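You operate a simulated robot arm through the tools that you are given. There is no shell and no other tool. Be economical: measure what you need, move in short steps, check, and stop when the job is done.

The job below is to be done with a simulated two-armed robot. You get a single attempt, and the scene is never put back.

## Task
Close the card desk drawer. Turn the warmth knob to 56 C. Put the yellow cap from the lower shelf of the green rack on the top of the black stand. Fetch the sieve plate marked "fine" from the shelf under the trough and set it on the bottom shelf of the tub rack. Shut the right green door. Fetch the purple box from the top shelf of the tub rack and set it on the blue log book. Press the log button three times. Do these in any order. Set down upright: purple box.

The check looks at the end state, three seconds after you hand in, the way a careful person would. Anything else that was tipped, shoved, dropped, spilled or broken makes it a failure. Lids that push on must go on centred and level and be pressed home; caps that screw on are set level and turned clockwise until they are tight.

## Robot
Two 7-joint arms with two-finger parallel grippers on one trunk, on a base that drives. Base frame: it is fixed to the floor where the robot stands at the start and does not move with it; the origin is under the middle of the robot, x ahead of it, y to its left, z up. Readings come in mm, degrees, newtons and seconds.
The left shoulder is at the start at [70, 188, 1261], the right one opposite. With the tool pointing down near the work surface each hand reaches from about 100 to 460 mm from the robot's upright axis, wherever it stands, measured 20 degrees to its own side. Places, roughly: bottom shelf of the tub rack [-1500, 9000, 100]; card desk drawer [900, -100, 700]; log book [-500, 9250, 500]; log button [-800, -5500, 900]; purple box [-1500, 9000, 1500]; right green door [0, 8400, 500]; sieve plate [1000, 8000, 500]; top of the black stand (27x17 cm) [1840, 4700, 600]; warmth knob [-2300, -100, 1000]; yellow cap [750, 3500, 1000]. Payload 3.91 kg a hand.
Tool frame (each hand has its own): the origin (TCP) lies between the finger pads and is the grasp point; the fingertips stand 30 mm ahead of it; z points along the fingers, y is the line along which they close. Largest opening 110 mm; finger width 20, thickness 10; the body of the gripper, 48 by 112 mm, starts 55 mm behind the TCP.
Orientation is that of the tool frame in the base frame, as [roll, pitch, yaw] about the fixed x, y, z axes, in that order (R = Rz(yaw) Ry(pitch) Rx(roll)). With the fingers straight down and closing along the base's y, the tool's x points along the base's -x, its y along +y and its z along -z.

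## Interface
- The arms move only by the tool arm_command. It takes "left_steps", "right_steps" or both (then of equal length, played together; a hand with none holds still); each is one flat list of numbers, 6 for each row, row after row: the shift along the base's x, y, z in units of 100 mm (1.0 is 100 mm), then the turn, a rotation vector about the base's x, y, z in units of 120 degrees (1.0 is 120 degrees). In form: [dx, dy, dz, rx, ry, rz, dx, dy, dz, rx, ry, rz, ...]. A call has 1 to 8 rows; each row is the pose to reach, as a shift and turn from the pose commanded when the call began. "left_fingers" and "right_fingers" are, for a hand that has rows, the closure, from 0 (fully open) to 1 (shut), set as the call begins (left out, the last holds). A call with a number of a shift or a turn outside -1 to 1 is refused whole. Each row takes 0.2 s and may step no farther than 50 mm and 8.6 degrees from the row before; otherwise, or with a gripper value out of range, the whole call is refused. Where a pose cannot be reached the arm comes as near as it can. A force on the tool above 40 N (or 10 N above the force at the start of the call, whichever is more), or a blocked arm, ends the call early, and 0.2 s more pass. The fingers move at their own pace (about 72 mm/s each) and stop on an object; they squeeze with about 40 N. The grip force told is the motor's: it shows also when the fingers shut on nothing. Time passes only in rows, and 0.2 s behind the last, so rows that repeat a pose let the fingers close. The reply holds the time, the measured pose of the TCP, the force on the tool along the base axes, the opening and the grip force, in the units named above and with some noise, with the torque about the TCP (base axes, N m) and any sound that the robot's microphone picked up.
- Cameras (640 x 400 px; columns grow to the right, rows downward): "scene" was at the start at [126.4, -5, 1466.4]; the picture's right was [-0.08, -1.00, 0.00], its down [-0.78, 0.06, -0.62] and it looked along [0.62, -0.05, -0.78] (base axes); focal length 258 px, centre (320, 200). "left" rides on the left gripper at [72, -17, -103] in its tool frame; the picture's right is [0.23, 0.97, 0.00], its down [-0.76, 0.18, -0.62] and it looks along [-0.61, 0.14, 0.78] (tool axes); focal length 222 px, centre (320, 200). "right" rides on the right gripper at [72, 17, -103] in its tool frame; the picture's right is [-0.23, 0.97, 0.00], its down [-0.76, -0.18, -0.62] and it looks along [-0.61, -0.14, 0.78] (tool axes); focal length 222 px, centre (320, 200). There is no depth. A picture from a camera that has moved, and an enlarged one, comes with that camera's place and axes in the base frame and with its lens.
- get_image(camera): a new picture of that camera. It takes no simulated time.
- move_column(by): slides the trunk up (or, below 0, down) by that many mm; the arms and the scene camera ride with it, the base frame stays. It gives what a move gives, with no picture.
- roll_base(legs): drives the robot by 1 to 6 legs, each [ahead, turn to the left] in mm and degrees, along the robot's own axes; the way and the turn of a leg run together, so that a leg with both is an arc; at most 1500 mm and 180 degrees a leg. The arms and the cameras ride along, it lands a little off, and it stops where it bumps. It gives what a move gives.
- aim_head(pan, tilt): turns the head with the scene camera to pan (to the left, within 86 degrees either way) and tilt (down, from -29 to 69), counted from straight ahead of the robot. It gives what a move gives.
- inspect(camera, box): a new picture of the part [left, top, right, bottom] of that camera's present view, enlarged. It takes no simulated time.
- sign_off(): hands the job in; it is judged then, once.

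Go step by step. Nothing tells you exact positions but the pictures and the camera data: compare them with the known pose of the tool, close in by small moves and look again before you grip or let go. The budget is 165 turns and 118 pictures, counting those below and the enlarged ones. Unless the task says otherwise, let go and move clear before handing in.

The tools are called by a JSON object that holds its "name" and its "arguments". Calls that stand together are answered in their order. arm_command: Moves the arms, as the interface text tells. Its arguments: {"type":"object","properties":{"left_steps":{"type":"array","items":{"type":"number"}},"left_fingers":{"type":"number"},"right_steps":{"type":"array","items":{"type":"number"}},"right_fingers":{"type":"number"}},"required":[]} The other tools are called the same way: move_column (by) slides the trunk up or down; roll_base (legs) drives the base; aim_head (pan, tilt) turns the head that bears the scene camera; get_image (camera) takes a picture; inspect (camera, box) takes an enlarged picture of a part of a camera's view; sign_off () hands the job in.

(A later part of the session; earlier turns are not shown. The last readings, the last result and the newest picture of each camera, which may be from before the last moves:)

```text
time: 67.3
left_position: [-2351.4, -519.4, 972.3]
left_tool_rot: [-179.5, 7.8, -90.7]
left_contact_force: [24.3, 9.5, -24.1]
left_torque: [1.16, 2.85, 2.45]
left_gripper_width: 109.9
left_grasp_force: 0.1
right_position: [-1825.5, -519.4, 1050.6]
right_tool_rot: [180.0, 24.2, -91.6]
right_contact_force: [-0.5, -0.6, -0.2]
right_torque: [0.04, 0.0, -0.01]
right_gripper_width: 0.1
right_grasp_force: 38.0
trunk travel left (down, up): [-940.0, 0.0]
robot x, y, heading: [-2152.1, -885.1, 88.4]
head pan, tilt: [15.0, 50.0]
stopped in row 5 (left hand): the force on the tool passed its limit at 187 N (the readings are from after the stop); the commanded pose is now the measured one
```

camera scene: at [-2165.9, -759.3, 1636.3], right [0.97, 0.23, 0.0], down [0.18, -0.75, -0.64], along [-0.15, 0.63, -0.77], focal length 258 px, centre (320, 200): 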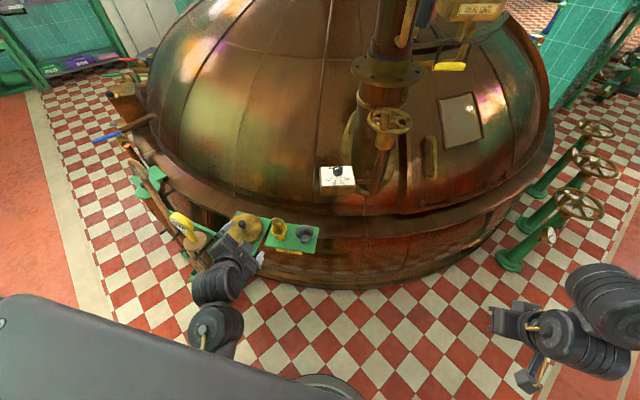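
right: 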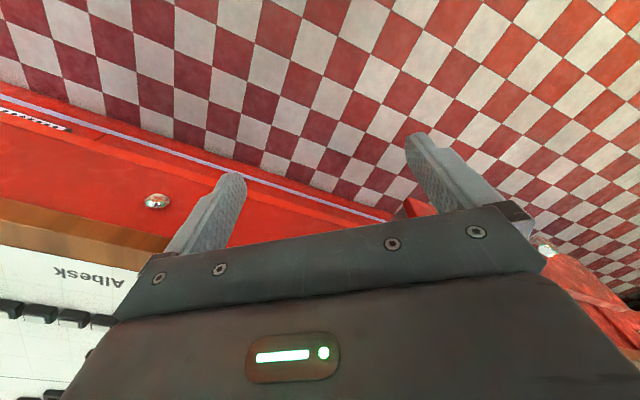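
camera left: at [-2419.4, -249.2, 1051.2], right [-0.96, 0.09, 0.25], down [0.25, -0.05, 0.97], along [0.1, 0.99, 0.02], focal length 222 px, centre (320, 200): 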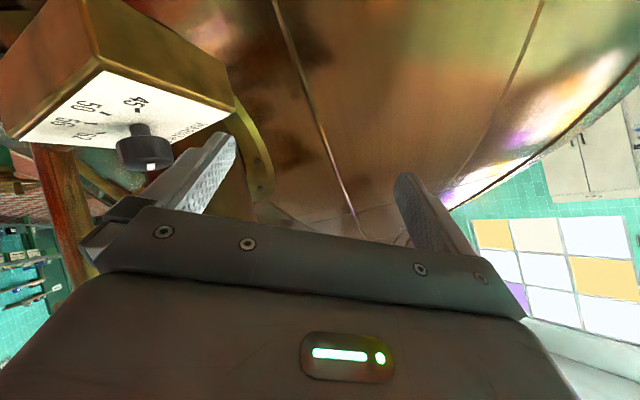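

{"name": "move_column", "arguments": {"by": -40}}

{"name": "arm_command", "arguments": {"left_steps": [0, 0, 0, 0.06, 0, 0, -0.2, 0.3, 0.2, 0.06, 0, 0, -0.4, 0.6, 0.5, 0.06, 0, 0, -0.4, 0.6, 0.5, 0, 0, 0, -0.4, 0.6, 0.5, -0.065, 0, -0.01]}}

```text
time: 67.8
left_position: [-2351.3, -517.9, 958.1]
left_tool_rot: [-179.5, 7.8, -90.7]
left_contact_force: [13.6, 4.6, -14.8]
left_torque: [0.91, 1.58, 1.33]
left_gripper_width: 110.0
left_grasp_force: 0.0
right_position: [-1825.9, -520.0, 1036.0]
right_tool_rot: [-179.9, 24.2, -91.6]
right_contact_force: [-0.1, 0.2, 0.5]
right_torque: [0.0, 0.03, -0.02]
right_gripper_width: 0.0
right_grasp_force: 38.2
trunk travel left (down, up): [-925.0, 15.0]
robot x, y, heading: [-2147.5, -889.5, 88.2]
head pan, tilt: [15.0, 50.0]
stopped: the force on the tool passed its limit at 47 N (the readings are from after the stop); the commanded pose is now the measured one
```

```text
time: 68.5
left_position: [-2380.9, -468.1, 991.6]
left_tool_rot: [-179.3, 16.1, -89.5]
left_contact_force: [16.3, 26.4, -30.3]
left_torque: [0.96, 1.77, 2.08]
left_gripper_width: 110.0
left_grasp_force: 0.1
right_position: [-1825.3, -518.1, 1036.0]
right_tool_rot: [180.0, 24.0, -91.6]
right_contact_force: [-0.1, 0.6, 0.0]
right_torque: [0.03, 0.02, 0.02]
right_gripper_width: 0.0
right_grasp_force: 37.5
trunk travel left (down, up): [-925.0, 15.0]
robot x, y, heading: [-2148.5, -884.7, 88.3]
head pan, tilt: [15.0, 50.0]
stopped in row 3 (left hand): the force on the tool passed its limit at 165 N (the readings are from after the stop); the commanded pose is now the measured one
```

{"name": "aim_head", "arguments": {"pan": 35, "tilt": 45}}

{"name": "get_image", "arguments": {"camera": "scene"}}

```text
time: 69.4
left_position: [-2382.2, -471.3, 992.7]
left_tool_rot: [-179.2, 16.2, -89.6]
left_contact_force: [36.4, 27.2, -55.5]
left_torque: [3.75, 3.86, 4.37]
left_gripper_width: 110.1
left_grasp_force: 0.0
right_position: [-1826.8, -520.0, 1037.5]
right_tool_rot: [179.9, 24.2, -91.6]
right_contact_force: [-0.1, 0.5, -0.6]
right_torque: [-0.02, -0.04, -0.02]
right_gripper_width: 0.1
right_grasp_force: 37.7
trunk travel left (down, up): [-925.0, 15.0]
robot x, y, heading: [-2150.8, -886.9, 88.5]
head pan, tilt: [35.0, 45.0]
```

```text
92 pictures are left
camera scene: at [-2193.3, -767.3, 1628.5], right [0.84, 0.55, 0.0], down [0.39, -0.59, -0.71], along [-0.39, 0.59, -0.71], focal length 258 px, centre (320, 200)
```

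scene: 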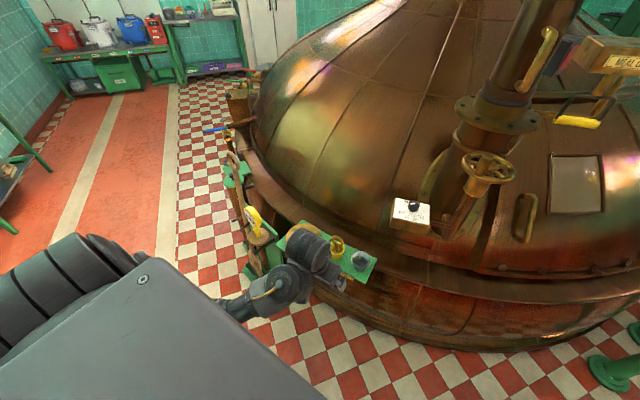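

I'll use a forward tilt of about 35° about the closing line, which still grips the knob squarely. First I'll test the yaw range here in the open.

{"name": "arm_command", "arguments": {"left_steps": [0, 0, 0, 0.06, 0, 0, 0, 0.1, 0, 0.12, 0, 0, 0, 0.1, 0, 0.17, 0, 0]}}

{"name": "arm_command", "arguments": {"left_steps": [0, 0, 0, 0, 0, -0.07, 0, 0, 0, 0, 0, -0.14, 0, 0, 0, 0, 0, -0.21, 0, 0, 0, 0, 0, -0.28, 0, 0, 0, 0, 0, -0.35]}}

{"name": "arm_command", "arguments": {"left_steps": [0, 0, 0, 0, 0, 0.07, 0, 0, 0, 0, 0, 0.14, 0, 0, 0, 0, 0, 0.21, 0, 0, 0, 0, 0, 0.28, 0, 0, 0, 0, 0, 0.35, 0, 0, 0, 0, 0, 0.42, 0, 0, 0, 0, 0, 0.49, 0, 0, 0, 0, 0, 0.56]}}

```text
time: 70.2
left_position: [-2382.6, -462.5, 991.6]
left_tool_rot: [-179.1, 36.4, -89.6]
left_contact_force: [0.2, 0.4, -0.4]
left_torque: [0.01, -0.05, 0.02]
left_gripper_width: 109.9
left_grasp_force: 0.0
right_position: [-1828.2, -519.4, 1037.9]
right_tool_rot: [-179.8, 24.0, -91.5]
right_contact_force: [-0.3, -0.7, -0.6]
right_torque: [-0.03, -0.01, -0.04]
right_gripper_width: 0.3
right_grasp_force: 37.5
trunk travel left (down, up): [-925.0, 15.0]
robot x, y, heading: [-2149.6, -884.8, 88.4]
head pan, tilt: [35.0, 45.0]
```

```text
time: 71.0
left_position: [-2470.3, -465.1, 992.4]
left_tool_rot: [170.2, 31.0, -118.2]
left_contact_force: [-0.2, 0.0, -0.6]
left_torque: [0.05, -0.01, 0.0]
left_gripper_width: 109.9
left_grasp_force: 0.1
left hand out of reach, approached as far as the arm can: row 1, 2
right_position: [-1831.1, -519.2, 1038.0]
right_tool_rot: [-179.7, 24.0, -91.3]
right_contact_force: [-0.1, -0.7, 0.6]
right_torque: [0.04, -0.02, 0.0]
right_gripper_width: 0.1
right_grasp_force: 37.0
trunk travel left (down, up): [-925.0, 15.0]
robot x, y, heading: [-2148.5, -887.3, 88.3]
head pan, tilt: [35.0, 45.0]
stopped in row 4 (left hand): the arm was blocked; the commanded pose is now the measured one
```

```text
time: 72.8
left_position: [-2464.8, -465.0, 991.4]
left_tool_rot: [170.0, 30.8, -51.1]
left_contact_force: [0.2, 0.2, -0.5]
left_torque: [-0.01, 0.01, 0.02]
left_gripper_width: 110.0
left_grasp_force: 0.0
right_position: [-1826.4, -520.1, 1037.2]
right_tool_rot: [179.9, 24.0, -91.5]
right_contact_force: [0.4, 0.2, 1.6]
right_torque: [0.0, 0.01, -0.05]
right_gripper_width: 0.0
right_grasp_force: 37.4
trunk travel left (down, up): [-925.0, 15.0]
robot x, y, heading: [-2145.3, -881.9, 88.4]
head pan, tilt: [35.0, 45.0]
```

Turning counter-clockwise is free, so a single long turn may work. I'll test further yaw.

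{"name": "arm_command", "arguments": {"left_steps": [0.2, 0, 0, 0, 0, 0.07, 0.4, 0, 0, 0, 0, 0.14, 0.6, 0, 0, 0, 0, 0.21, 0.8, 0, 0, 0, 0, 0.28, 0.8, 0, 0, 0, 0, 0.35, 0.8, 0, 0, 0, 0, 0.42]}}

```text
time: 74.2
left_position: [-2492.6, -575.2, 879.8]
left_tool_rot: [170.2, 30.8, -5.8]
left_contact_force: [-1.0, 0.2, -0.7]
left_torque: [-0.01, -0.02, 0.02]
left_gripper_width: 110.1
left_grasp_force: 0.1
left hand out of reach, approached as far as the arm can: row 1, 2, 3, 4, 5, 6
right_position: [-1827.2, -521.7, 1037.4]
right_tool_rot: [-179.9, 24.2, -91.5]
right_contact_force: [-0.1, -0.4, -0.6]
right_torque: [-0.01, 0.0, 0.01]
right_gripper_width: 0.0
right_grasp_force: 37.5
trunk travel left (down, up): [-925.0, 15.0]
robot x, y, heading: [-2146.0, -888.1, 88.4]
head pan, tilt: [35.0, 45.0]
```

The left arm cramps up, so I'll test the right arm, which began in a better posture: point down, then try the yaw range.

{"name": "arm_command", "arguments": {"right_steps": [0, 0.1, -0.2, -0.06, 0, 0, 0, 0.2, -0.4, -0.12, 0, 0, 0, 0.3, -0.5, -0.2, 0.005, 0], "right_fingers": 0}}

{"name": "arm_command", "arguments": {"right_steps": [0, 0, 0, 0, 0, -0.07, 0, 0, 0, 0, 0, -0.14, 0, 0, 0, 0, 0, -0.21, 0, 0, 0, 0, 0, -0.28, 0, 0, 0, 0, 0, -0.35]}}

{"name": "arm_command", "arguments": {"right_steps": [0, 0, 0, 0, 0, 0.07, 0, 0, 0, 0, 0, 0.14, 0, 0, 0, 0, 0, 0.21, 0, 0, 0, 0, 0, 0.28, 0, 0, 0, 0, 0, 0.35, 0, 0, 0, 0, 0, 0.42, 0, 0, 0, 0, 0, 0.49, 0, 0, 0, 0, 0, 0.56]}}

```text
refused: row 3 steps farther than a row can; nothing moved
```

```text
time: 75.4
left_position: [-2493.1, -573.0, 880.9]
left_tool_rot: [170.2, 30.9, -6.0]
left_contact_force: [-0.6, 0.6, 0.3]
left_torque: [-0.02, 0.01, 0.0]
left_gripper_width: 109.7
left_grasp_force: 0.1
right_position: [-1736.8, -502.6, 928.8]
right_tool_rot: [179.1, 24.1, -133.4]
right_contact_force: [0.5, 0.0, 0.3]
right_torque: [0.01, 0.01, -0.03]
right_gripper_width: 0.1
right_grasp_force: 37.6
right hand out of reach, approached as far as the arm can: row 1, 2, 3, 4, 5
trunk travel left (down, up): [-925.0, 15.0]
robot x, y, heading: [-2153.4, -883.8, 88.4]
head pan, tilt: [35.0, 45.0]
```

```text
time: 77.2
left_position: [-2492.5, -572.9, 880.6]
left_tool_rot: [170.3, 30.9, -6.1]
left_contact_force: [0.4, -0.8, 0.2]
left_torque: [-0.01, -0.01, 0.0]
left_gripper_width: 110.1
left_grasp_force: 0.1
right_position: [-1737.1, -501.4, 929.6]
right_tool_rot: [-179.9, 24.2, -66.2]
right_contact_force: [-1.1, -1.1, 0.6]
right_torque: [-0.01, 0.02, -0.01]
right_gripper_width: 0.0
right_grasp_force: 37.8
trunk travel left (down, up): [-925.0, 15.0]
robot x, y, heading: [-2144.1, -885.9, 88.3]
head pan, tilt: [35.0, 45.0]
```

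Both arms want more room below the shoulder for a vertical tool. Instead I'll use a ~45° tool and turn the knob in two strokes, so I'm bringing the left hand back to a neutral forward pose.

{"name": "arm_command", "arguments": {"left_steps": [0.1, 0.15, 0, 0, 0, -0.07, 0.2, 0.3, 0, 0, 0, -0.14, 0.3, 0.45, 0, 0, 0, -0.21, 0.45, 0.6, 0, 0, 0, -0.28, 0.6, 0.8, 0, 0, 0, -0.35, 0.75, 0.9, 0, 0, 0, -0.42, 0.9, 1, 0, 0, 0, -0.49, 1, 1, 0, 0, 0, -0.55]}}

{"name": "arm_command", "arguments": {"left_steps": [0, 0, 0.15, 0.06, 0, -0.02, 0, 0.1, 0.3, 0.12, 0, -0.04, 0, 0.15, 0.5, 0.16, 0, -0.06, 0, 0.2, 0.7, 0.2, 0, -0.06, 0.2, 0.2, 0.9, 0.2, 0, -0.06]}}

```text
time: 79.0
left_position: [-2389.7, -472.6, 881.8]
left_tool_rot: [170.0, 30.8, -72.2]
left_contact_force: [-0.1, 0.1, 0.6]
left_torque: [0.01, -0.01, -0.01]
left_gripper_width: 109.9
left_grasp_force: 0.2
right_position: [-1737.8, -501.7, 931.0]
right_tool_rot: [179.9, 24.2, -66.3]
right_contact_force: [0.5, 0.0, 0.2]
right_torque: [-0.01, 0.01, 0.02]
right_gripper_width: 0.0
right_grasp_force: 37.4
trunk travel left (down, up): [-925.0, 15.0]
robot x, y, heading: [-2151.8, -883.7, 88.2]
head pan, tilt: [35.0, 45.0]
```

```text
time: 80.2
left_position: [-2370.5, -453.6, 971.9]
left_tool_rot: [179.9, 53.7, -72.7]
left_contact_force: [0.4, 0.6, 0.0]
left_torque: [0.0, 0.0, 0.02]
left_gripper_width: 109.9
left_grasp_force: 0.1
right_position: [-1736.9, -501.5, 930.6]
right_tool_rot: [-180.0, 24.1, -66.3]
right_contact_force: [0.4, -0.9, 0.2]
right_torque: [0.03, 0.0, 0.0]
right_gripper_width: 0.0
right_grasp_force: 37.6
trunk travel left (down, up): [-925.0, 15.0]
robot x, y, heading: [-2150.7, -886.6, 88.5]
head pan, tilt: [35.0, 45.0]
```

{"name": "arm_command", "arguments": {"left_steps": [0, 0, 0, 0, 0, 0.07, 0, 0, 0, 0, 0, 0.14, 0, 0, 0, 0, 0, 0.21, 0, 0, 0, 0, 0, 0.28]}}

{"name": "arm_command", "arguments": {"left_steps": [0, 0, 0, 0, 0, -0.07, 0, 0, 0, 0, 0, -0.14, 0, 0, 0, 0, 0, -0.21, 0, 0, 0, 0, 0, -0.28, 0, 0, 0, 0, 0, -0.35, 0, 0, 0, 0, 0, -0.42, 0, 0, 0, 0, 0, -0.49]}}

```text
time: 81.2
left_position: [-2372.8, -451.5, 970.8]
left_tool_rot: [179.9, 53.7, -50.2]
left_contact_force: [0.2, 0.6, -0.5]
left_torque: [-0.01, 0.02, -0.04]
left_gripper_width: 109.9
left_grasp_force: 0.1
left hand out of reach, approached as far as the arm can: row 3, 4
right_position: [-1737.7, -501.7, 929.9]
right_tool_rot: [180.0, 24.1, -66.4]
right_contact_force: [0.5, 1.4, -0.1]
right_torque: [0.03, 0.01, -0.02]
right_gripper_width: 0.1
right_grasp_force: 38.1
trunk travel left (down, up): [-925.0, 15.0]
robot x, y, heading: [-2150.0, -886.1, 88.8]
head pan, tilt: [35.0, 45.0]
```

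```text
time: 82.8
left_position: [-2304.9, -494.5, 1020.0]
left_tool_rot: [177.6, 53.3, -110.0]
left_contact_force: [0.5, 0.1, 0.7]
left_torque: [-0.02, 0.02, -0.02]
left_gripper_width: 109.9
left_grasp_force: 0.0
left hand out of reach, approached as far as the arm can: row 5, 6, 7
right_position: [-1737.4, -501.7, 930.2]
right_tool_rot: [-180.0, 24.2, -66.3]
right_contact_force: [-0.5, 0.6, 0.0]
right_torque: [0.02, -0.04, 0.0]
right_gripper_width: 0.1
right_grasp_force: 37.4
trunk travel left (down, up): [-925.0, 15.0]
robot x, y, heading: [-2149.2, -885.1, 88.5]
head pan, tilt: [35.0, 45.0]
```

Usable yaw span is about 30°, so I'll do three strokes. I'm setting the hand ready and driving so the knob ends up ahead-left of the robot.

{"name": "arm_command", "arguments": {"left_steps": [-0.15, 0, -0.05, 0, 0, 0.07, -0.3, 0, -0.1, 0, 0, 0.14, -0.45, 0, -0.2, 0, 0, 0.2, -0.45, 0, -0.25, 0, 0, 0.2]}}

{"name": "roll_base", "arguments": {"legs": [[0, -12.5], [345, 0], [0, 12.5]]}}

{"name": "get_image", "arguments": {"camera": "left"}}

{"name": "get_image", "arguments": {"camera": "scene"}}

```text
time: 83.8
left_position: [-2349.8, -494.8, 992.7]
left_tool_rot: [179.9, 53.6, -85.1]
left_contact_force: [0.2, -0.2, 0.2]
left_torque: [0.01, 0.02, -0.04]
left_gripper_width: 110.0
left_grasp_force: 0.1
right_position: [-1737.5, -500.5, 929.5]
right_tool_rot: [-180.0, 24.1, -66.3]
right_contact_force: [0.2, 0.1, 0.1]
right_torque: [0.0, 0.03, 0.0]
right_gripper_width: 0.1
right_grasp_force: 37.8
trunk travel left (down, up): [-925.0, 15.0]
robot x, y, heading: [-2148.4, -883.0, 88.4]
head pan, tilt: [35.0, 45.0]
```

```text
time: 87.7
left_position: [-2264.0, -154.5, 993.3]
left_tool_rot: [180.0, 53.7, -85.1]
left_contact_force: [0.3, -0.1, -0.3]
left_torque: [-0.02, 0.02, 0.02]
left_gripper_width: 109.9
left_grasp_force: 0.0
right_position: [-1651.2, -161.2, 929.5]
right_tool_rot: [-180.0, 24.1, -66.2]
right_contact_force: [0.4, 0.3, 0.3]
right_torque: [0.01, -0.02, 0.05]
right_gripper_width: 0.0
right_grasp_force: 38.0
trunk travel left (down, up): [-925.0, 15.0]
robot x, y, heading: [-2063.8, -545.6, 88.3]
head pan, tilt: [35.0, 45.0]
```

```text
91 pictures are left
camera left: at [-2237.1, -277.5, 996.7], right [-0.96, -0.22, -0.18], down [-0.17, -0.07, 0.98], along [-0.23, 0.97, 0.03], focal length 222 px, centre (320, 200)
```

left: 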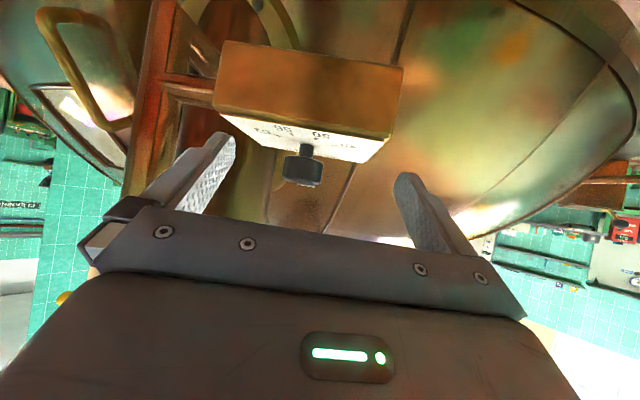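

```text
90 pictures are left
camera scene: at [-2106.3, -426.4, 1628.4], right [0.84, 0.55, 0.0], down [0.39, -0.59, -0.71], along [-0.39, 0.59, -0.71], focal length 258 px, centre (320, 200)
```

scene: 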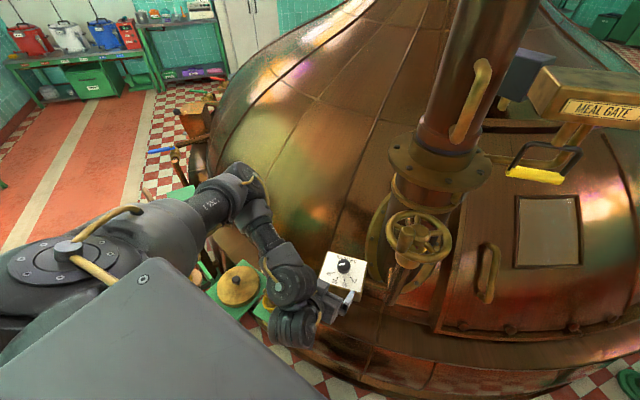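

The knob sits between the fingers' line, top at z≈990. I'll advance 65 mm so the pads straddle it, then check.

{"name": "arm_command", "arguments": {"left_steps": [0.01, 0.3, 0, 0, 0, 0, 0.02, 0.55, 0, 0, 0, 0, 0.02, 0.67, -0.02, 0, 0, 0]}}

{"name": "get_image", "arguments": {"camera": "left"}}

{"name": "inspect", "arguments": {"camera": "scene", "box": [290, 230, 402, 300]}}

```text
time: 88.5
left_position: [-2262.2, -86.0, 991.8]
left_tool_rot: [-180.0, 53.7, -85.0]
left_contact_force: [-0.8, -0.5, 0.2]
left_torque: [-0.03, 0.01, 0.04]
left_gripper_width: 110.1
left_grasp_force: 0.1
right_position: [-1651.7, -161.8, 929.6]
right_tool_rot: [-180.0, 24.1, -66.3]
right_contact_force: [0.1, 0.4, 0.5]
right_torque: [-0.02, -0.02, -0.02]
right_gripper_width: 0.0
right_grasp_force: 37.6
trunk travel left (down, up): [-925.0, 15.0]
robot x, y, heading: [-2066.2, -541.8, 88.6]
head pan, tilt: [35.0, 45.0]
```

```text
89 pictures are left
camera left: at [-2235.2, -210.5, 995.4], right [-0.96, -0.22, -0.18], down [-0.17, -0.07, 0.98], along [-0.23, 0.97, 0.03], focal length 222 px, centre (320, 200)
```

left: 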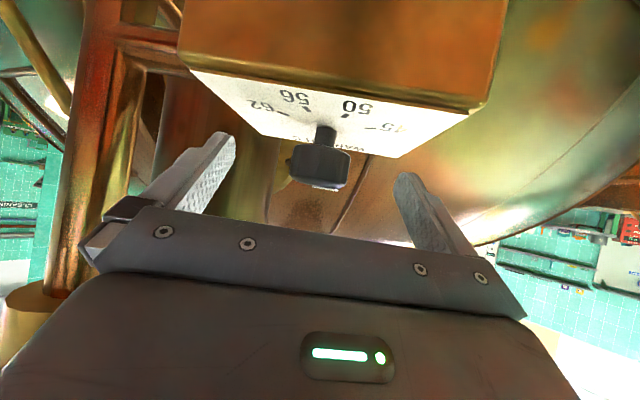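

```text
5.71 times, centred on (346, 265) of scene
camera zoom: at [-2107.2, -427.5, 1628.5], right [0.83, 0.55, 0.0], down [0.39, -0.59, -0.71], along [-0.39, 0.59, -0.71], focal length 1477 px, centre (171, -171)
```

zoom: 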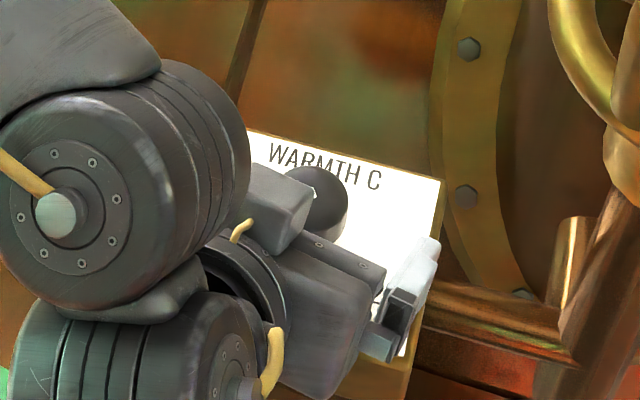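

The knob is centred at the pads. Closing on it.

{"name": "arm_command", "arguments": {"left_steps": [0, 0.02, -0.02, 0, 0, 0, 0, 0.02, -0.02, 0, 0, 0, 0, 0.02, -0.02, 0, 0, 0, 0, 0.02, -0.02, 0, 0, 0], "left_fingers": 1}}

{"name": "get_image", "arguments": {"camera": "left"}}

```text
time: 89.5
left_position: [-2261.0, -85.2, 989.9]
left_tool_rot: [179.9, 53.8, -85.0]
left_contact_force: [-0.3, 0.4, 0.2]
left_torque: [-0.1, 0.02, -0.02]
left_gripper_width: 36.8
left_grasp_force: 45.0
right_position: [-1651.5, -161.9, 929.1]
right_tool_rot: [-179.9, 24.1, -66.2]
right_contact_force: [0.0, -0.8, -0.3]
right_torque: [-0.01, 0.01, -0.01]
right_gripper_width: 0.3
right_grasp_force: 37.7
trunk travel left (down, up): [-925.0, 15.0]
robot x, y, heading: [-2065.0, -547.4, 88.4]
head pan, tilt: [35.0, 45.0]
```

```text
87 pictures are left
camera left: at [-2235.1, -208.6, 993.2], right [-0.96, -0.22, -0.18], down [-0.17, -0.07, 0.98], along [-0.23, 0.97, 0.03], focal length 222 px, centre (320, 200)
```

left: 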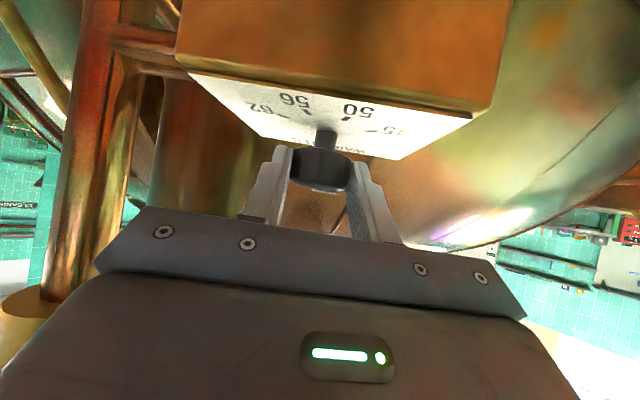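

{"name": "arm_command", "arguments": {"left_steps": [0, 0, 0, 0, 0, 0.0625, 0, 0, 0, 0, 0, 0.125, 0, 0, 0, 0, 0, 0.1875, 0, 0, 0, 0, 0, 0.25]}}

{"name": "get_image", "arguments": {"camera": "left"}}

```text
time: 90.5
left_position: [-2254.5, -81.6, 988.9]
left_tool_rot: [-180.0, 53.5, -55.2]
left_contact_force: [32.5, 19.0, -1.7]
left_torque: [0.33, -0.31, -0.57]
left_gripper_width: 36.8
left_grasp_force: 45.0
right_position: [-1646.9, -159.6, 925.5]
right_tool_rot: [179.6, 24.1, -66.5]
right_contact_force: [-0.9, 0.4, 0.3]
right_torque: [0.0, 0.02, 0.0]
right_gripper_width: 0.0
right_grasp_force: 38.0
trunk travel left (down, up): [-925.0, 15.0]
robot x, y, heading: [-2067.0, -546.3, 88.3]
head pan, tilt: [35.0, 45.0]
```

```text
86 pictures are left
camera left: at [-2169.8, -175.1, 993.7], right [-0.72, -0.67, -0.18], down [-0.12, -0.14, 0.98], along [-0.68, 0.73, 0.02], focal length 222 px, centre (320, 200)
```

left: 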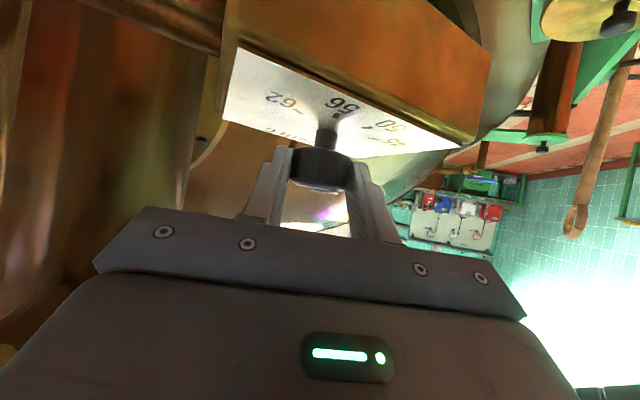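

The knob turned with the hand. I'll release, swing back and look at the mark.

{"name": "arm_command", "arguments": {"left_steps": [0, 0, 0, 0, 0, 0, 0, 0, 0, 0, 0, 0, 0, 0, 0, 0, 0, 0, -0.02, -0.01, 0, 0, 0, -0.0625, -0.03, -0.02, 0, 0, 0, -0.125, -0.05, -0.03, 0, 0, 0, -0.1875, -0.06, -0.03, 0, 0, 0, -0.25], "left_fingers": 0}}

{"name": "inspect", "arguments": {"camera": "scene", "box": [322, 240, 370, 270]}}

{"name": "inspect", "arguments": {"camera": "left", "box": [240, 100, 400, 200]}}

```text
time: 92.1
left_position: [-2267.3, -88.1, 988.1]
left_tool_rot: [179.8, 53.6, -85.3]
left_contact_force: [0.8, -0.9, 0.0]
left_torque: [-0.03, 0.04, 0.05]
left_gripper_width: 110.3
left_grasp_force: 0.1
right_position: [-1652.1, -160.8, 929.5]
right_tool_rot: [180.0, 24.2, -66.3]
right_contact_force: [-0.4, 0.4, 0.3]
right_torque: [-0.02, 0.02, 0.03]
right_gripper_width: 0.0
right_grasp_force: 38.0
trunk travel left (down, up): [-925.0, 15.0]
robot x, y, heading: [-2064.4, -547.3, 88.6]
head pan, tilt: [35.0, 45.0]
```

```text
13.33 times, centred on (346, 255) of scene
camera zoom: at [-2106.3, -426.4, 1628.3], right [0.83, 0.55, 0.0], down [0.39, -0.59, -0.71], along [-0.39, 0.59, -0.71], focal length 3446 px, centre (-27, -533)
```

zoom: 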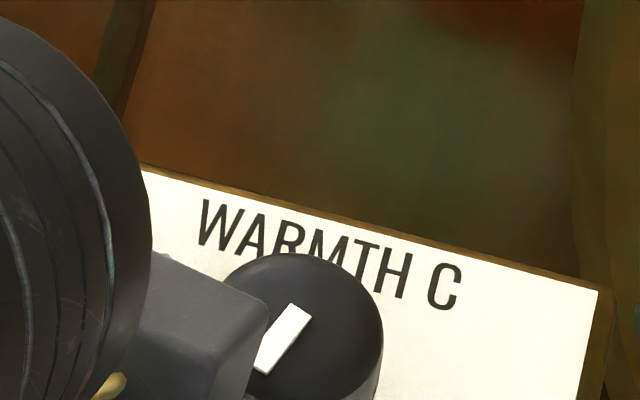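

```text
4.00 times, centred on (320, 150) of left
camera zoom: at [-2241.8, -211.9, 992.6], right [-0.96, -0.22, -0.18], down [-0.17, -0.06, 0.98], along [-0.23, 0.97, 0.02], focal length 888 px, centre (320, 400)
```

zoom: 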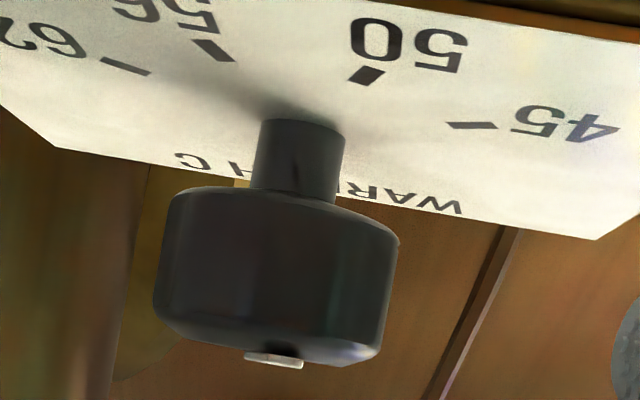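

The mark seems to have turned further than I expected. I'll back the hand off for a clear look at the dial before another stroke.

{"name": "arm_command", "arguments": {"left_steps": [0, -0.4, 0.05, 0, 0, 0, -0.2, -0.8, 0.05, 0, 0, 0, -0.4, -1.0, 0.05, 0, 0, 0]}}

{"name": "inspect", "arguments": {"camera": "scene", "box": [314, 235, 378, 275]}}

```text
time: 92.9
left_position: [-2307.7, -189.7, 993.3]
left_tool_rot: [-179.9, 53.8, -85.0]
left_contact_force: [-0.4, -0.4, -0.2]
left_torque: [0.0, 0.0, -0.01]
left_gripper_width: 110.3
left_grasp_force: 0.0
right_position: [-1651.9, -161.7, 930.4]
right_tool_rot: [-179.9, 24.1, -66.3]
right_contact_force: [-0.3, 0.4, 0.8]
right_torque: [-0.01, -0.02, 0.04]
right_gripper_width: 0.1
right_grasp_force: 37.4
trunk travel left (down, up): [-925.0, 15.0]
robot x, y, heading: [-2064.3, -546.6, 88.3]
head pan, tilt: [35.0, 45.0]
```

```text
10.00 times, centred on (346, 255) of scene
camera zoom: at [-2107.6, -427.9, 1628.5], right [0.84, 0.55, 0.0], down [0.39, -0.59, -0.71], along [-0.39, 0.59, -0.71], focal length 2584 px, centre (60, -350)
```

zoom: 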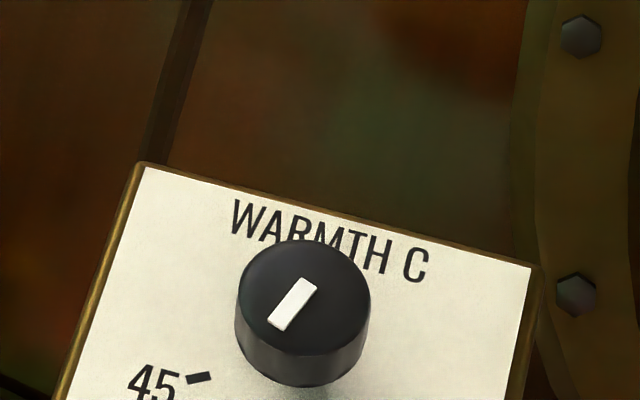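

{"name": "aim_head", "arguments": {"pan": 25, "tilt": 60}}

{"name": "inspect", "arguments": {"camera": "scene", "box": [270, 160, 350, 210]}}

```text
time: 93.6
left_position: [-2307.4, -188.6, 993.7]
left_tool_rot: [180.0, 53.8, -85.1]
left_contact_force: [-0.2, -0.4, 0.5]
left_torque: [0.0, -0.02, 0.0]
left_gripper_width: 109.9
left_grasp_force: 0.1
right_position: [-1651.1, -161.2, 929.5]
right_tool_rot: [-180.0, 24.0, -66.3]
right_contact_force: [0.9, 0.4, -0.3]
right_torque: [0.03, -0.04, -0.01]
right_gripper_width: 0.2
right_grasp_force: 37.7
trunk travel left (down, up): [-925.0, 15.0]
robot x, y, heading: [-2064.9, -545.3, 88.2]
head pan, tilt: [25.0, 60.0]
```

```text
8.00 times, centred on (310, 185) of scene
camera zoom: at [-2088.7, -434.1, 1609.0], right [0.92, 0.4, 0.0], down [0.34, -0.79, -0.5], along [-0.2, 0.46, -0.87], focal length 2068 px, centre (400, 320)
```

zoom: 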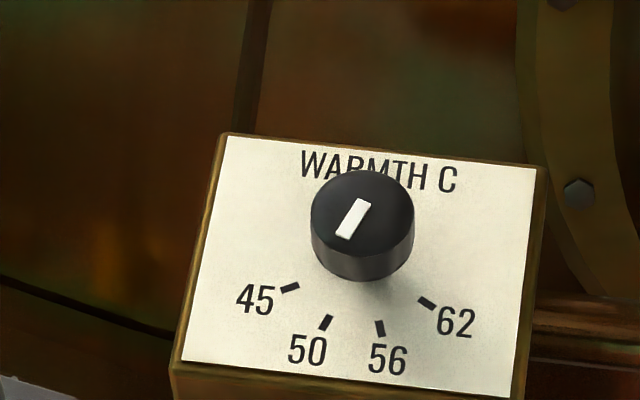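

Clear view: it now reads just under 50. About 53° more is needed. Going in for the next stroke, pivoting about the knob's axis at about (-2262, -72).

{"name": "arm_command", "arguments": {"left_steps": [0.2, 0.2, 0, 0, 0, 0, 0.4, 0.55, 0, 0, 0, 0, 0.465, 1.0, -0.04, 0, 0, 0]}}

{"name": "arm_command", "arguments": {"left_steps": [0, 0.04, 0, 0, 0, 0, 0, 0.04, 0, 0, 0, 0, 0, 0.04, 0, 0, 0, 0, 0, 0.04, 0, 0, 0, 0, 0.014, 0.044, 0, 0, 0, 0.0625, 0.03, 0.05, 0, 0, 0, 0.125, 0.047, 0.056, 0, 0, 0, 0.1875, 0.065, 0.064, 0, 0, 0, 0.25], "left_fingers": 1}}

{"name": "arm_command", "arguments": {"left_steps": [0, 0, 0, 0, 0, 0, 0, 0, 0, 0, 0, 0, 0, 0, 0, 0, 0, 0, -0.02, -0.01, 0, 0, 0, -0.0625, -0.03, -0.02, 0, 0, 0, -0.125, -0.05, -0.03, 0, 0, 0, -0.1875, -0.06, -0.03, 0, 0, 0, -0.25, -0.2, -0.4, 0, 0, 0, -0.25], "left_fingers": 0}}

{"name": "inspect", "arguments": {"camera": "scene", "box": [270, 160, 350, 210]}}

```text
time: 94.4
left_position: [-2259.6, -86.4, 990.5]
left_tool_rot: [179.8, 53.5, -85.1]
left_contact_force: [-0.1, 0.0, 0.0]
left_torque: [-0.03, -0.05, 0.03]
left_gripper_width: 109.7
left_grasp_force: 0.0
right_position: [-1650.7, -160.4, 929.1]
right_tool_rot: [179.9, 24.0, -66.3]
right_contact_force: [0.1, -0.2, -0.7]
right_torque: [0.0, -0.02, 0.02]
right_gripper_width: 0.0
right_grasp_force: 37.9
trunk travel left (down, up): [-925.0, 15.0]
robot x, y, heading: [-2062.8, -548.9, 88.3]
head pan, tilt: [25.0, 60.0]
```

```text
time: 96.2
left_position: [-2255.0, -81.5, 988.9]
left_tool_rot: [180.0, 53.7, -54.8]
left_contact_force: [0.5, 3.7, -4.0]
left_torque: [-0.01, -0.24, -0.02]
left_gripper_width: 36.9
left_grasp_force: 44.9
right_position: [-1650.3, -160.9, 930.5]
right_tool_rot: [180.0, 24.1, -66.4]
right_contact_force: [-0.2, 0.0, 0.6]
right_torque: [-0.05, -0.01, -0.03]
right_gripper_width: 0.0
right_grasp_force: 37.9
trunk travel left (down, up): [-925.0, 15.0]
robot x, y, heading: [-2064.9, -549.7, 88.6]
head pan, tilt: [25.0, 60.0]
```

```text
time: 98.0
left_position: [-2275.2, -124.0, 989.8]
left_tool_rot: [-179.8, 53.9, -85.0]
left_contact_force: [-1.0, -0.3, 0.4]
left_torque: [0.02, 0.02, -0.02]
left_gripper_width: 110.0
left_grasp_force: 0.0
right_position: [-1652.4, -163.2, 930.4]
right_tool_rot: [-179.9, 24.1, -66.3]
right_contact_force: [-0.3, -0.3, 1.3]
right_torque: [0.01, -0.02, -0.01]
right_gripper_width: 0.0
right_grasp_force: 38.2
trunk travel left (down, up): [-925.0, 15.0]
robot x, y, heading: [-2062.3, -549.9, 88.3]
head pan, tilt: [25.0, 60.0]
```

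```text
8.00 times, centred on (310, 185) of scene
camera zoom: at [-2090.5, -436.8, 1609.2], right [0.92, 0.4, 0.0], down [0.34, -0.79, -0.5], along [-0.2, 0.46, -0.87], focal length 2068 px, centre (400, 320)
```

zoom: 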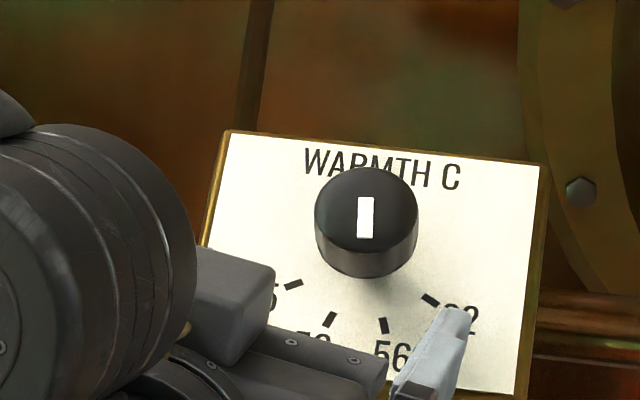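

Just past halfway from 50 to 56; about 14° more by the tick geometry. One more small stroke.

{"name": "arm_command", "arguments": {"left_steps": [0.05, 0.2, 0, 0, 0, 0, 0.14, 0.38, 0, 0, 0, 0]}}

{"name": "arm_command", "arguments": {"left_steps": [0, 0, 0, 0, 0, 0, 0, 0, 0, 0, 0, 0, 0, 0, 0, 0, 0, 0, 0, 0, 0, 0, 0, 0, 0.015, 0.003, 0, 0, 0, 0.06, 0.032, 0.007, 0, 0, 0, 0.117], "left_fingers": 1}}

{"name": "arm_command", "arguments": {"left_steps": [0, 0, 0, 0, 0, 0, 0, 0, 0, 0, 0, 0, 0, 0, 0, 0, 0, 0, -0.02, -0.01, 0, 0, 0, -0.0585, -0.03, -0.01, 0, 0, 0, -0.117, -0.25, -0.4, 0, 0, 0, -0.117, -0.4, -0.8, 0, 0, 0, -0.117], "left_fingers": 0}}

{"name": "inspect", "arguments": {"camera": "scene", "box": [278, 165, 342, 205]}}

```text
time: 98.6
left_position: [-2260.3, -83.9, 990.4]
left_tool_rot: [179.9, 53.7, -85.0]
left_contact_force: [0.5, 0.8, 0.2]
left_torque: [0.0, 0.01, 0.01]
left_gripper_width: 110.0
left_grasp_force: 0.0
right_position: [-1651.8, -161.4, 929.0]
right_tool_rot: [180.0, 24.2, -66.3]
right_contact_force: [-0.7, 0.9, -0.8]
right_torque: [-0.02, 0.05, 0.03]
right_gripper_width: 0.0
right_grasp_force: 37.9
trunk travel left (down, up): [-925.0, 15.0]
robot x, y, heading: [-2063.6, -546.4, 88.2]
head pan, tilt: [25.0, 60.0]
```

```text
time: 100.0
left_position: [-2256.9, -83.3, 990.7]
left_tool_rot: [180.0, 53.7, -71.0]
left_contact_force: [-2.0, 1.1, -0.4]
left_torque: [1.13, 0.41, 0.05]
left_gripper_width: 36.6
left_grasp_force: 44.8
right_position: [-1651.3, -162.4, 929.6]
right_tool_rot: [-180.0, 24.0, -66.3]
right_contact_force: [1.4, -0.3, 0.4]
right_torque: [0.02, 0.01, 0.02]
right_gripper_width: 0.3
right_grasp_force: 37.6
trunk travel left (down, up): [-925.0, 15.0]
robot x, y, heading: [-2060.8, -548.0, 88.7]
head pan, tilt: [25.0, 60.0]
```

```text
time: 101.6
left_position: [-2298.9, -165.1, 989.8]
left_tool_rot: [-179.8, 53.8, -84.8]
left_contact_force: [0.1, 0.0, 1.2]
left_torque: [-0.01, -0.02, -0.02]
left_gripper_width: 109.8
left_grasp_force: 0.1
right_position: [-1652.6, -163.7, 930.2]
right_tool_rot: [-179.8, 24.2, -66.2]
right_contact_force: [0.0, 0.1, 0.4]
right_torque: [-0.01, 0.01, 0.01]
right_gripper_width: 0.0
right_grasp_force: 37.8
trunk travel left (down, up): [-925.0, 15.0]
robot x, y, heading: [-2065.2, -546.3, 88.5]
head pan, tilt: [25.0, 60.0]
```

```text
10.00 times, centred on (310, 185) of scene
camera zoom: at [-2091.2, -436.7, 1609.2], right [0.92, 0.4, 0.0], down [0.34, -0.79, -0.5], along [-0.2, 0.46, -0.87], focal length 2584 px, centre (420, 350)
```

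zoom: 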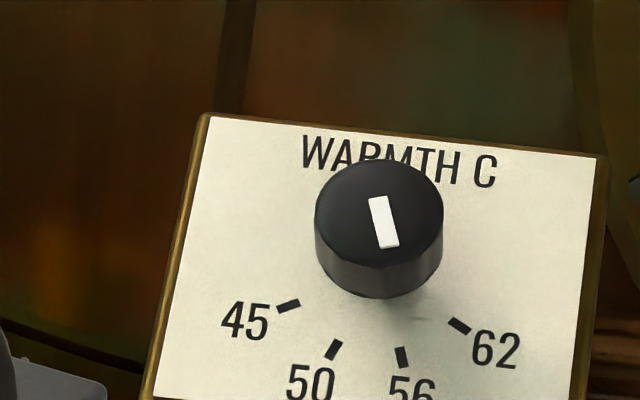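

The bar now lines up with the 56 tick. I'll back out and turn towards the log button.

{"name": "roll_base", "arguments": {"legs": [[-500, 0], [0, -162]]}}

{"name": "aim_head", "arguments": {"pan": 0, "tilt": 15}}

{"name": "get_image", "arguments": {"camera": "scene"}}

```text
time: 111.2
left_position: [-1740.1, -1336.9, 989.3]
left_tool_rot: [179.9, 53.8, 112.9]
left_contact_force: [-0.7, 0.8, -0.3]
left_torque: [-0.02, -0.02, -0.03]
left_gripper_width: 110.1
left_grasp_force: 0.0
right_position: [-2353.1, -1538.3, 929.3]
right_tool_rot: [180.0, 24.1, 131.6]
right_contact_force: [-0.3, -0.7, 0.2]
right_torque: [-0.01, 0.05, 0.0]
right_gripper_width: 0.1
right_grasp_force: 37.4
trunk travel left (down, up): [-925.0, 15.0]
robot x, y, heading: [-2081.7, -1042.5, -73.8]
head pan, tilt: [25.0, 60.0]
```

```text
time: 112.3
left_position: [-1739.7, -1336.1, 990.6]
left_tool_rot: [-180.0, 53.8, 112.9]
left_contact_force: [0.1, 0.0, 1.0]
left_torque: [0.02, 0.0, -0.04]
left_gripper_width: 109.9
left_grasp_force: 0.0
right_position: [-2354.1, -1536.8, 929.6]
right_tool_rot: [-180.0, 24.1, 131.7]
right_contact_force: [0.3, 0.4, -0.2]
right_torque: [-0.01, 0.01, -0.02]
right_gripper_width: 0.2
right_grasp_force: 37.5
trunk travel left (down, up): [-925.0, 15.0]
robot x, y, heading: [-2078.1, -1046.3, -73.8]
head pan, tilt: [0.0, 15.0]
```

```text
79 pictures are left
camera scene: at [-2038.7, -1180.0, 1675.2], right [-0.96, -0.28, 0.0], down [-0.07, 0.25, -0.97], along [0.27, -0.93, -0.26], focal length 258 px, centre (320, 200)
```

scene: 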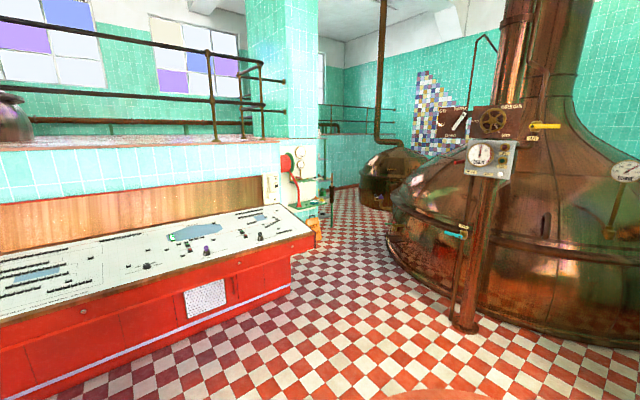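

{"name": "inspect", "arguments": {"camera": "scene", "box": [250, 130, 410, 230]}}

```text
4.00 times, centred on (330, 180) of scene
camera zoom: at [-2038.7, -1180.0, 1675.2], right [-0.96, -0.28, 0.0], down [-0.07, 0.25, -0.97], along [0.27, -0.93, -0.26], focal length 1034 px, centre (280, 280)
```

zoom: 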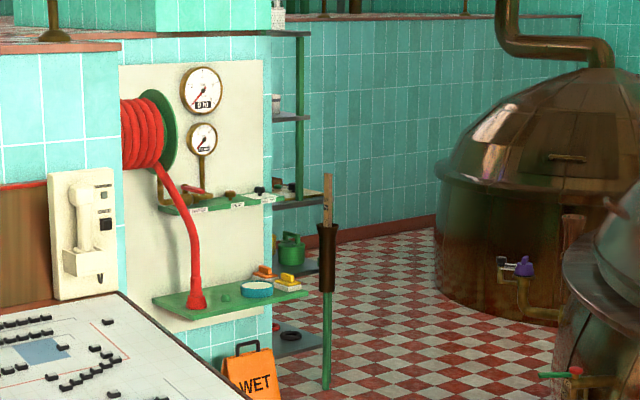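

I need to get closer. I'll drive down the aisle between the console end and the kettle.

{"name": "roll_base", "arguments": {"legs": [[0, -6], [1200, 0], [1100, 0]]}}

{"name": "aim_head", "arguments": {"pan": 20, "tilt": 20}}

{"name": "get_image", "arguments": {"camera": "scene"}}

```text
time: 124.1
left_position: [-1364.5, -3629.3, 990.3]
left_tool_rot: [180.0, 53.7, 106.6]
left_contact_force: [-0.7, -0.8, -0.8]
left_torque: [0.01, 0.02, -0.03]
left_gripper_width: 110.2
left_grasp_force: 0.0
right_position: [-1995.8, -3763.5, 930.1]
right_tool_rot: [-180.0, 24.1, 125.5]
right_contact_force: [-0.2, 0.4, 0.1]
right_torque: [-0.02, 0.0, 0.02]
right_gripper_width: 0.0
right_grasp_force: 37.5
trunk travel left (down, up): [-925.0, 15.0]
robot x, y, heading: [-1665.9, -3302.4, -79.8]
head pan, tilt: [0.0, 15.0]
```

```text
time: 125.0
left_position: [-1364.3, -3631.2, 990.4]
left_tool_rot: [179.9, 53.7, 106.7]
left_contact_force: [0.2, -1.0, 0.0]
left_torque: [0.04, 0.0, -0.01]
left_gripper_width: 110.0
left_grasp_force: 0.0
right_position: [-1996.0, -3763.0, 929.5]
right_tool_rot: [180.0, 24.1, 125.5]
right_contact_force: [0.2, 0.0, -0.1]
right_torque: [0.0, -0.02, 0.01]
right_gripper_width: 0.2
right_grasp_force: 37.5
trunk travel left (down, up): [-925.0, 15.0]
robot x, y, heading: [-1674.4, -3299.9, -79.7]
head pan, tilt: [20.0, 20.0]
```

```text
77 pictures are left
camera scene: at [-1614.4, -3431.1, 1667.1], right [-0.86, -0.5, 0.0], down [-0.17, 0.3, -0.94], along [0.47, -0.81, -0.34], focal length 258 px, centre (320, 200)
```

scene: 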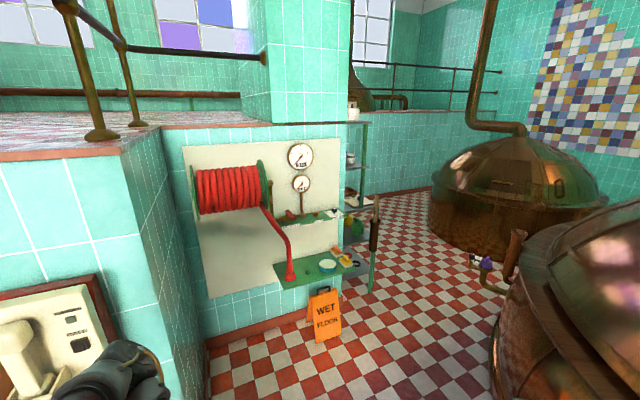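

{"name": "inspect", "arguments": {"camera": "scene", "box": [300, 150, 396, 210]}}

```text
6.67 times, centred on (348, 180) of scene
camera zoom: at [-1614.4, -3431.1, 1667.1], right [-0.86, -0.5, 0.0], down [-0.17, 0.3, -0.94], along [0.47, -0.81, -0.34], focal length 1723 px, centre (133, 333)
```

zoom: 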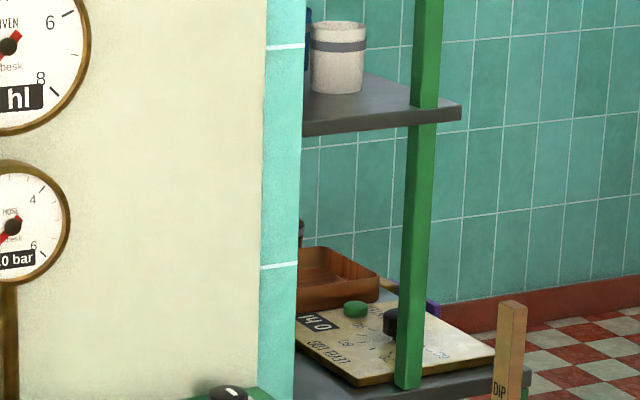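

There's a board with a knob and a green button on the rack's shelf round the corner. Moving further along for a proper view.

{"name": "roll_base", "arguments": {"legs": [[0, -3], [1450, 0]]}}

{"name": "aim_head", "arguments": {"pan": 45, "tilt": 35}}

{"name": "get_image", "arguments": {"camera": "scene"}}

```text
time: 132.6
left_position: [-1200.1, -5083.1, 990.6]
left_tool_rot: [-180.0, 53.7, 103.7]
left_contact_force: [0.2, -0.3, -0.1]
left_torque: [-0.02, 0.04, 0.02]
left_gripper_width: 110.1
left_grasp_force: 0.0
right_position: [-1839.0, -5182.0, 930.1]
right_tool_rot: [-180.0, 24.1, 122.5]
right_contact_force: [0.5, 1.1, 0.5]
right_torque: [0.0, 0.01, 0.01]
right_gripper_width: 0.1
right_grasp_force: 37.8
trunk travel left (down, up): [-925.0, 15.0]
robot x, y, heading: [-1488.5, -4739.0, -82.9]
head pan, tilt: [20.0, 20.0]
```

```text
time: 133.5
left_position: [-1202.3, -5082.8, 991.3]
left_tool_rot: [179.9, 53.7, 103.7]
left_contact_force: [-0.1, -0.9, -0.1]
left_torque: [0.02, 0.04, 0.01]
left_gripper_width: 110.0
left_grasp_force: 0.1
right_position: [-1840.0, -5183.3, 928.4]
right_tool_rot: [-179.9, 24.1, 122.4]
right_contact_force: [0.4, -0.8, 0.9]
right_torque: [-0.02, -0.03, 0.02]
right_gripper_width: 0.1
right_grasp_force: 37.5
trunk travel left (down, up): [-925.0, 15.0]
robot x, y, heading: [-1490.7, -4738.2, -83.0]
head pan, tilt: [45.0, 35.0]
```

```text
75 pictures are left
camera scene: at [-1414.2, -4842.4, 1643.3], right [-0.61, -0.79, 0.0], down [-0.45, 0.35, -0.82], along [0.65, -0.5, -0.57], focal length 258 px, centre (320, 200)
```

scene: 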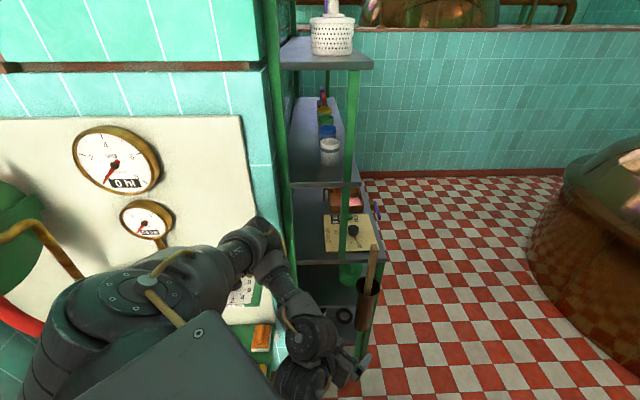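

{"name": "inspect", "arguments": {"camera": "scene", "box": [290, 180, 402, 250]}}

```text
5.71 times, centred on (346, 215) of scene
camera zoom: at [-1414.2, -4842.4, 1643.3], right [-0.61, -0.79, 0.0], down [-0.45, 0.35, -0.82], along [0.65, -0.5, -0.57], focal length 1477 px, centre (171, 114)
```

zoom: 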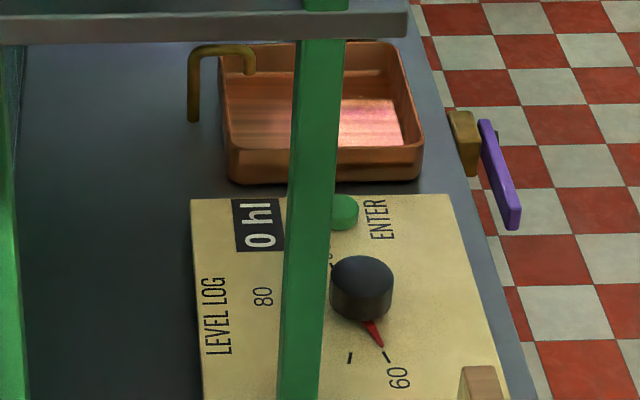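

The LEVEL LOG board has a green ENTER button at about (-769, -5511, 910), facing the rack's far side. I'll tuck the left hand in, go past, turn back towards it and look.

{"name": "arm_command", "arguments": {"left_steps": [-0.4, -0.05, 0, 0, 0, 0, -0.8, -0.1, 0, 0, 0, 0], "left_fingers": 1}}

{"name": "roll_base", "arguments": {"legs": [[0, -3], [1260, 0], [0, 139]]}}

{"name": "aim_head", "arguments": {"pan": -5, "tilt": 35}}

{"name": "get_image", "arguments": {"camera": "scene"}}

```text
time: 134.1
left_position: [-1284.1, -5092.8, 991.1]
left_tool_rot: [179.9, 53.7, 103.5]
left_contact_force: [-0.3, -0.9, -0.1]
left_torque: [-0.02, 0.0, 0.03]
left_gripper_width: 25.3
left_grasp_force: 0.1
right_position: [-1840.6, -5183.5, 928.4]
right_tool_rot: [179.9, 24.1, 122.4]
right_contact_force: [-0.2, 0.3, -0.8]
right_torque: [0.02, -0.02, -0.02]
right_gripper_width: 0.0
right_grasp_force: 37.4
trunk travel left (down, up): [-925.0, 15.0]
robot x, y, heading: [-1492.6, -4737.5, -82.8]
head pan, tilt: [45.0, 35.0]
```

```text
time: 146.6
left_position: [-1303.7, -5597.0, 990.2]
left_tool_rot: [180.0, 53.7, -119.9]
left_contact_force: [-0.6, 0.2, 0.7]
left_torque: [-0.02, -0.03, 0.0]
left_gripper_width: 0.0
left_grasp_force: 37.2
right_position: [-837.6, -5917.3, 929.3]
right_tool_rot: [-179.9, 24.1, -101.3]
right_contact_force: [-0.2, 0.8, -0.3]
right_torque: [0.01, 0.0, 0.01]
right_gripper_width: 0.0
right_grasp_force: 37.4
trunk travel left (down, up): [-925.0, 15.0]
robot x, y, heading: [-1397.7, -5997.3, 53.5]
head pan, tilt: [45.0, 35.0]
```

```text
time: 147.8
left_position: [-1301.5, -5595.8, 989.8]
left_tool_rot: [180.0, 53.7, -120.0]
left_contact_force: [-0.8, 0.1, 0.4]
left_torque: [0.01, 0.0, 0.03]
left_gripper_width: 0.1
left_grasp_force: 37.7
right_position: [-838.3, -5916.7, 929.6]
right_tool_rot: [180.0, 24.1, -101.4]
right_contact_force: [-0.4, 0.5, -0.1]
right_torque: [0.01, -0.01, 0.0]
right_gripper_width: 0.1
right_grasp_force: 37.8
trunk travel left (down, up): [-925.0, 15.0]
robot x, y, heading: [-1399.4, -5999.4, 53.2]
head pan, tilt: [-5.0, 35.0]
```

```text
73 pictures are left
camera scene: at [-1307.5, -5888.3, 1643.3], right [0.75, -0.66, 0.0], down [-0.38, -0.43, -0.82], along [0.54, 0.61, -0.57], focal length 258 px, centre (320, 200)
```

scene: 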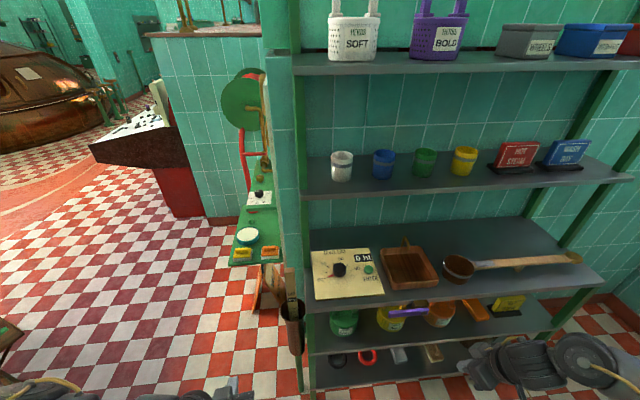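

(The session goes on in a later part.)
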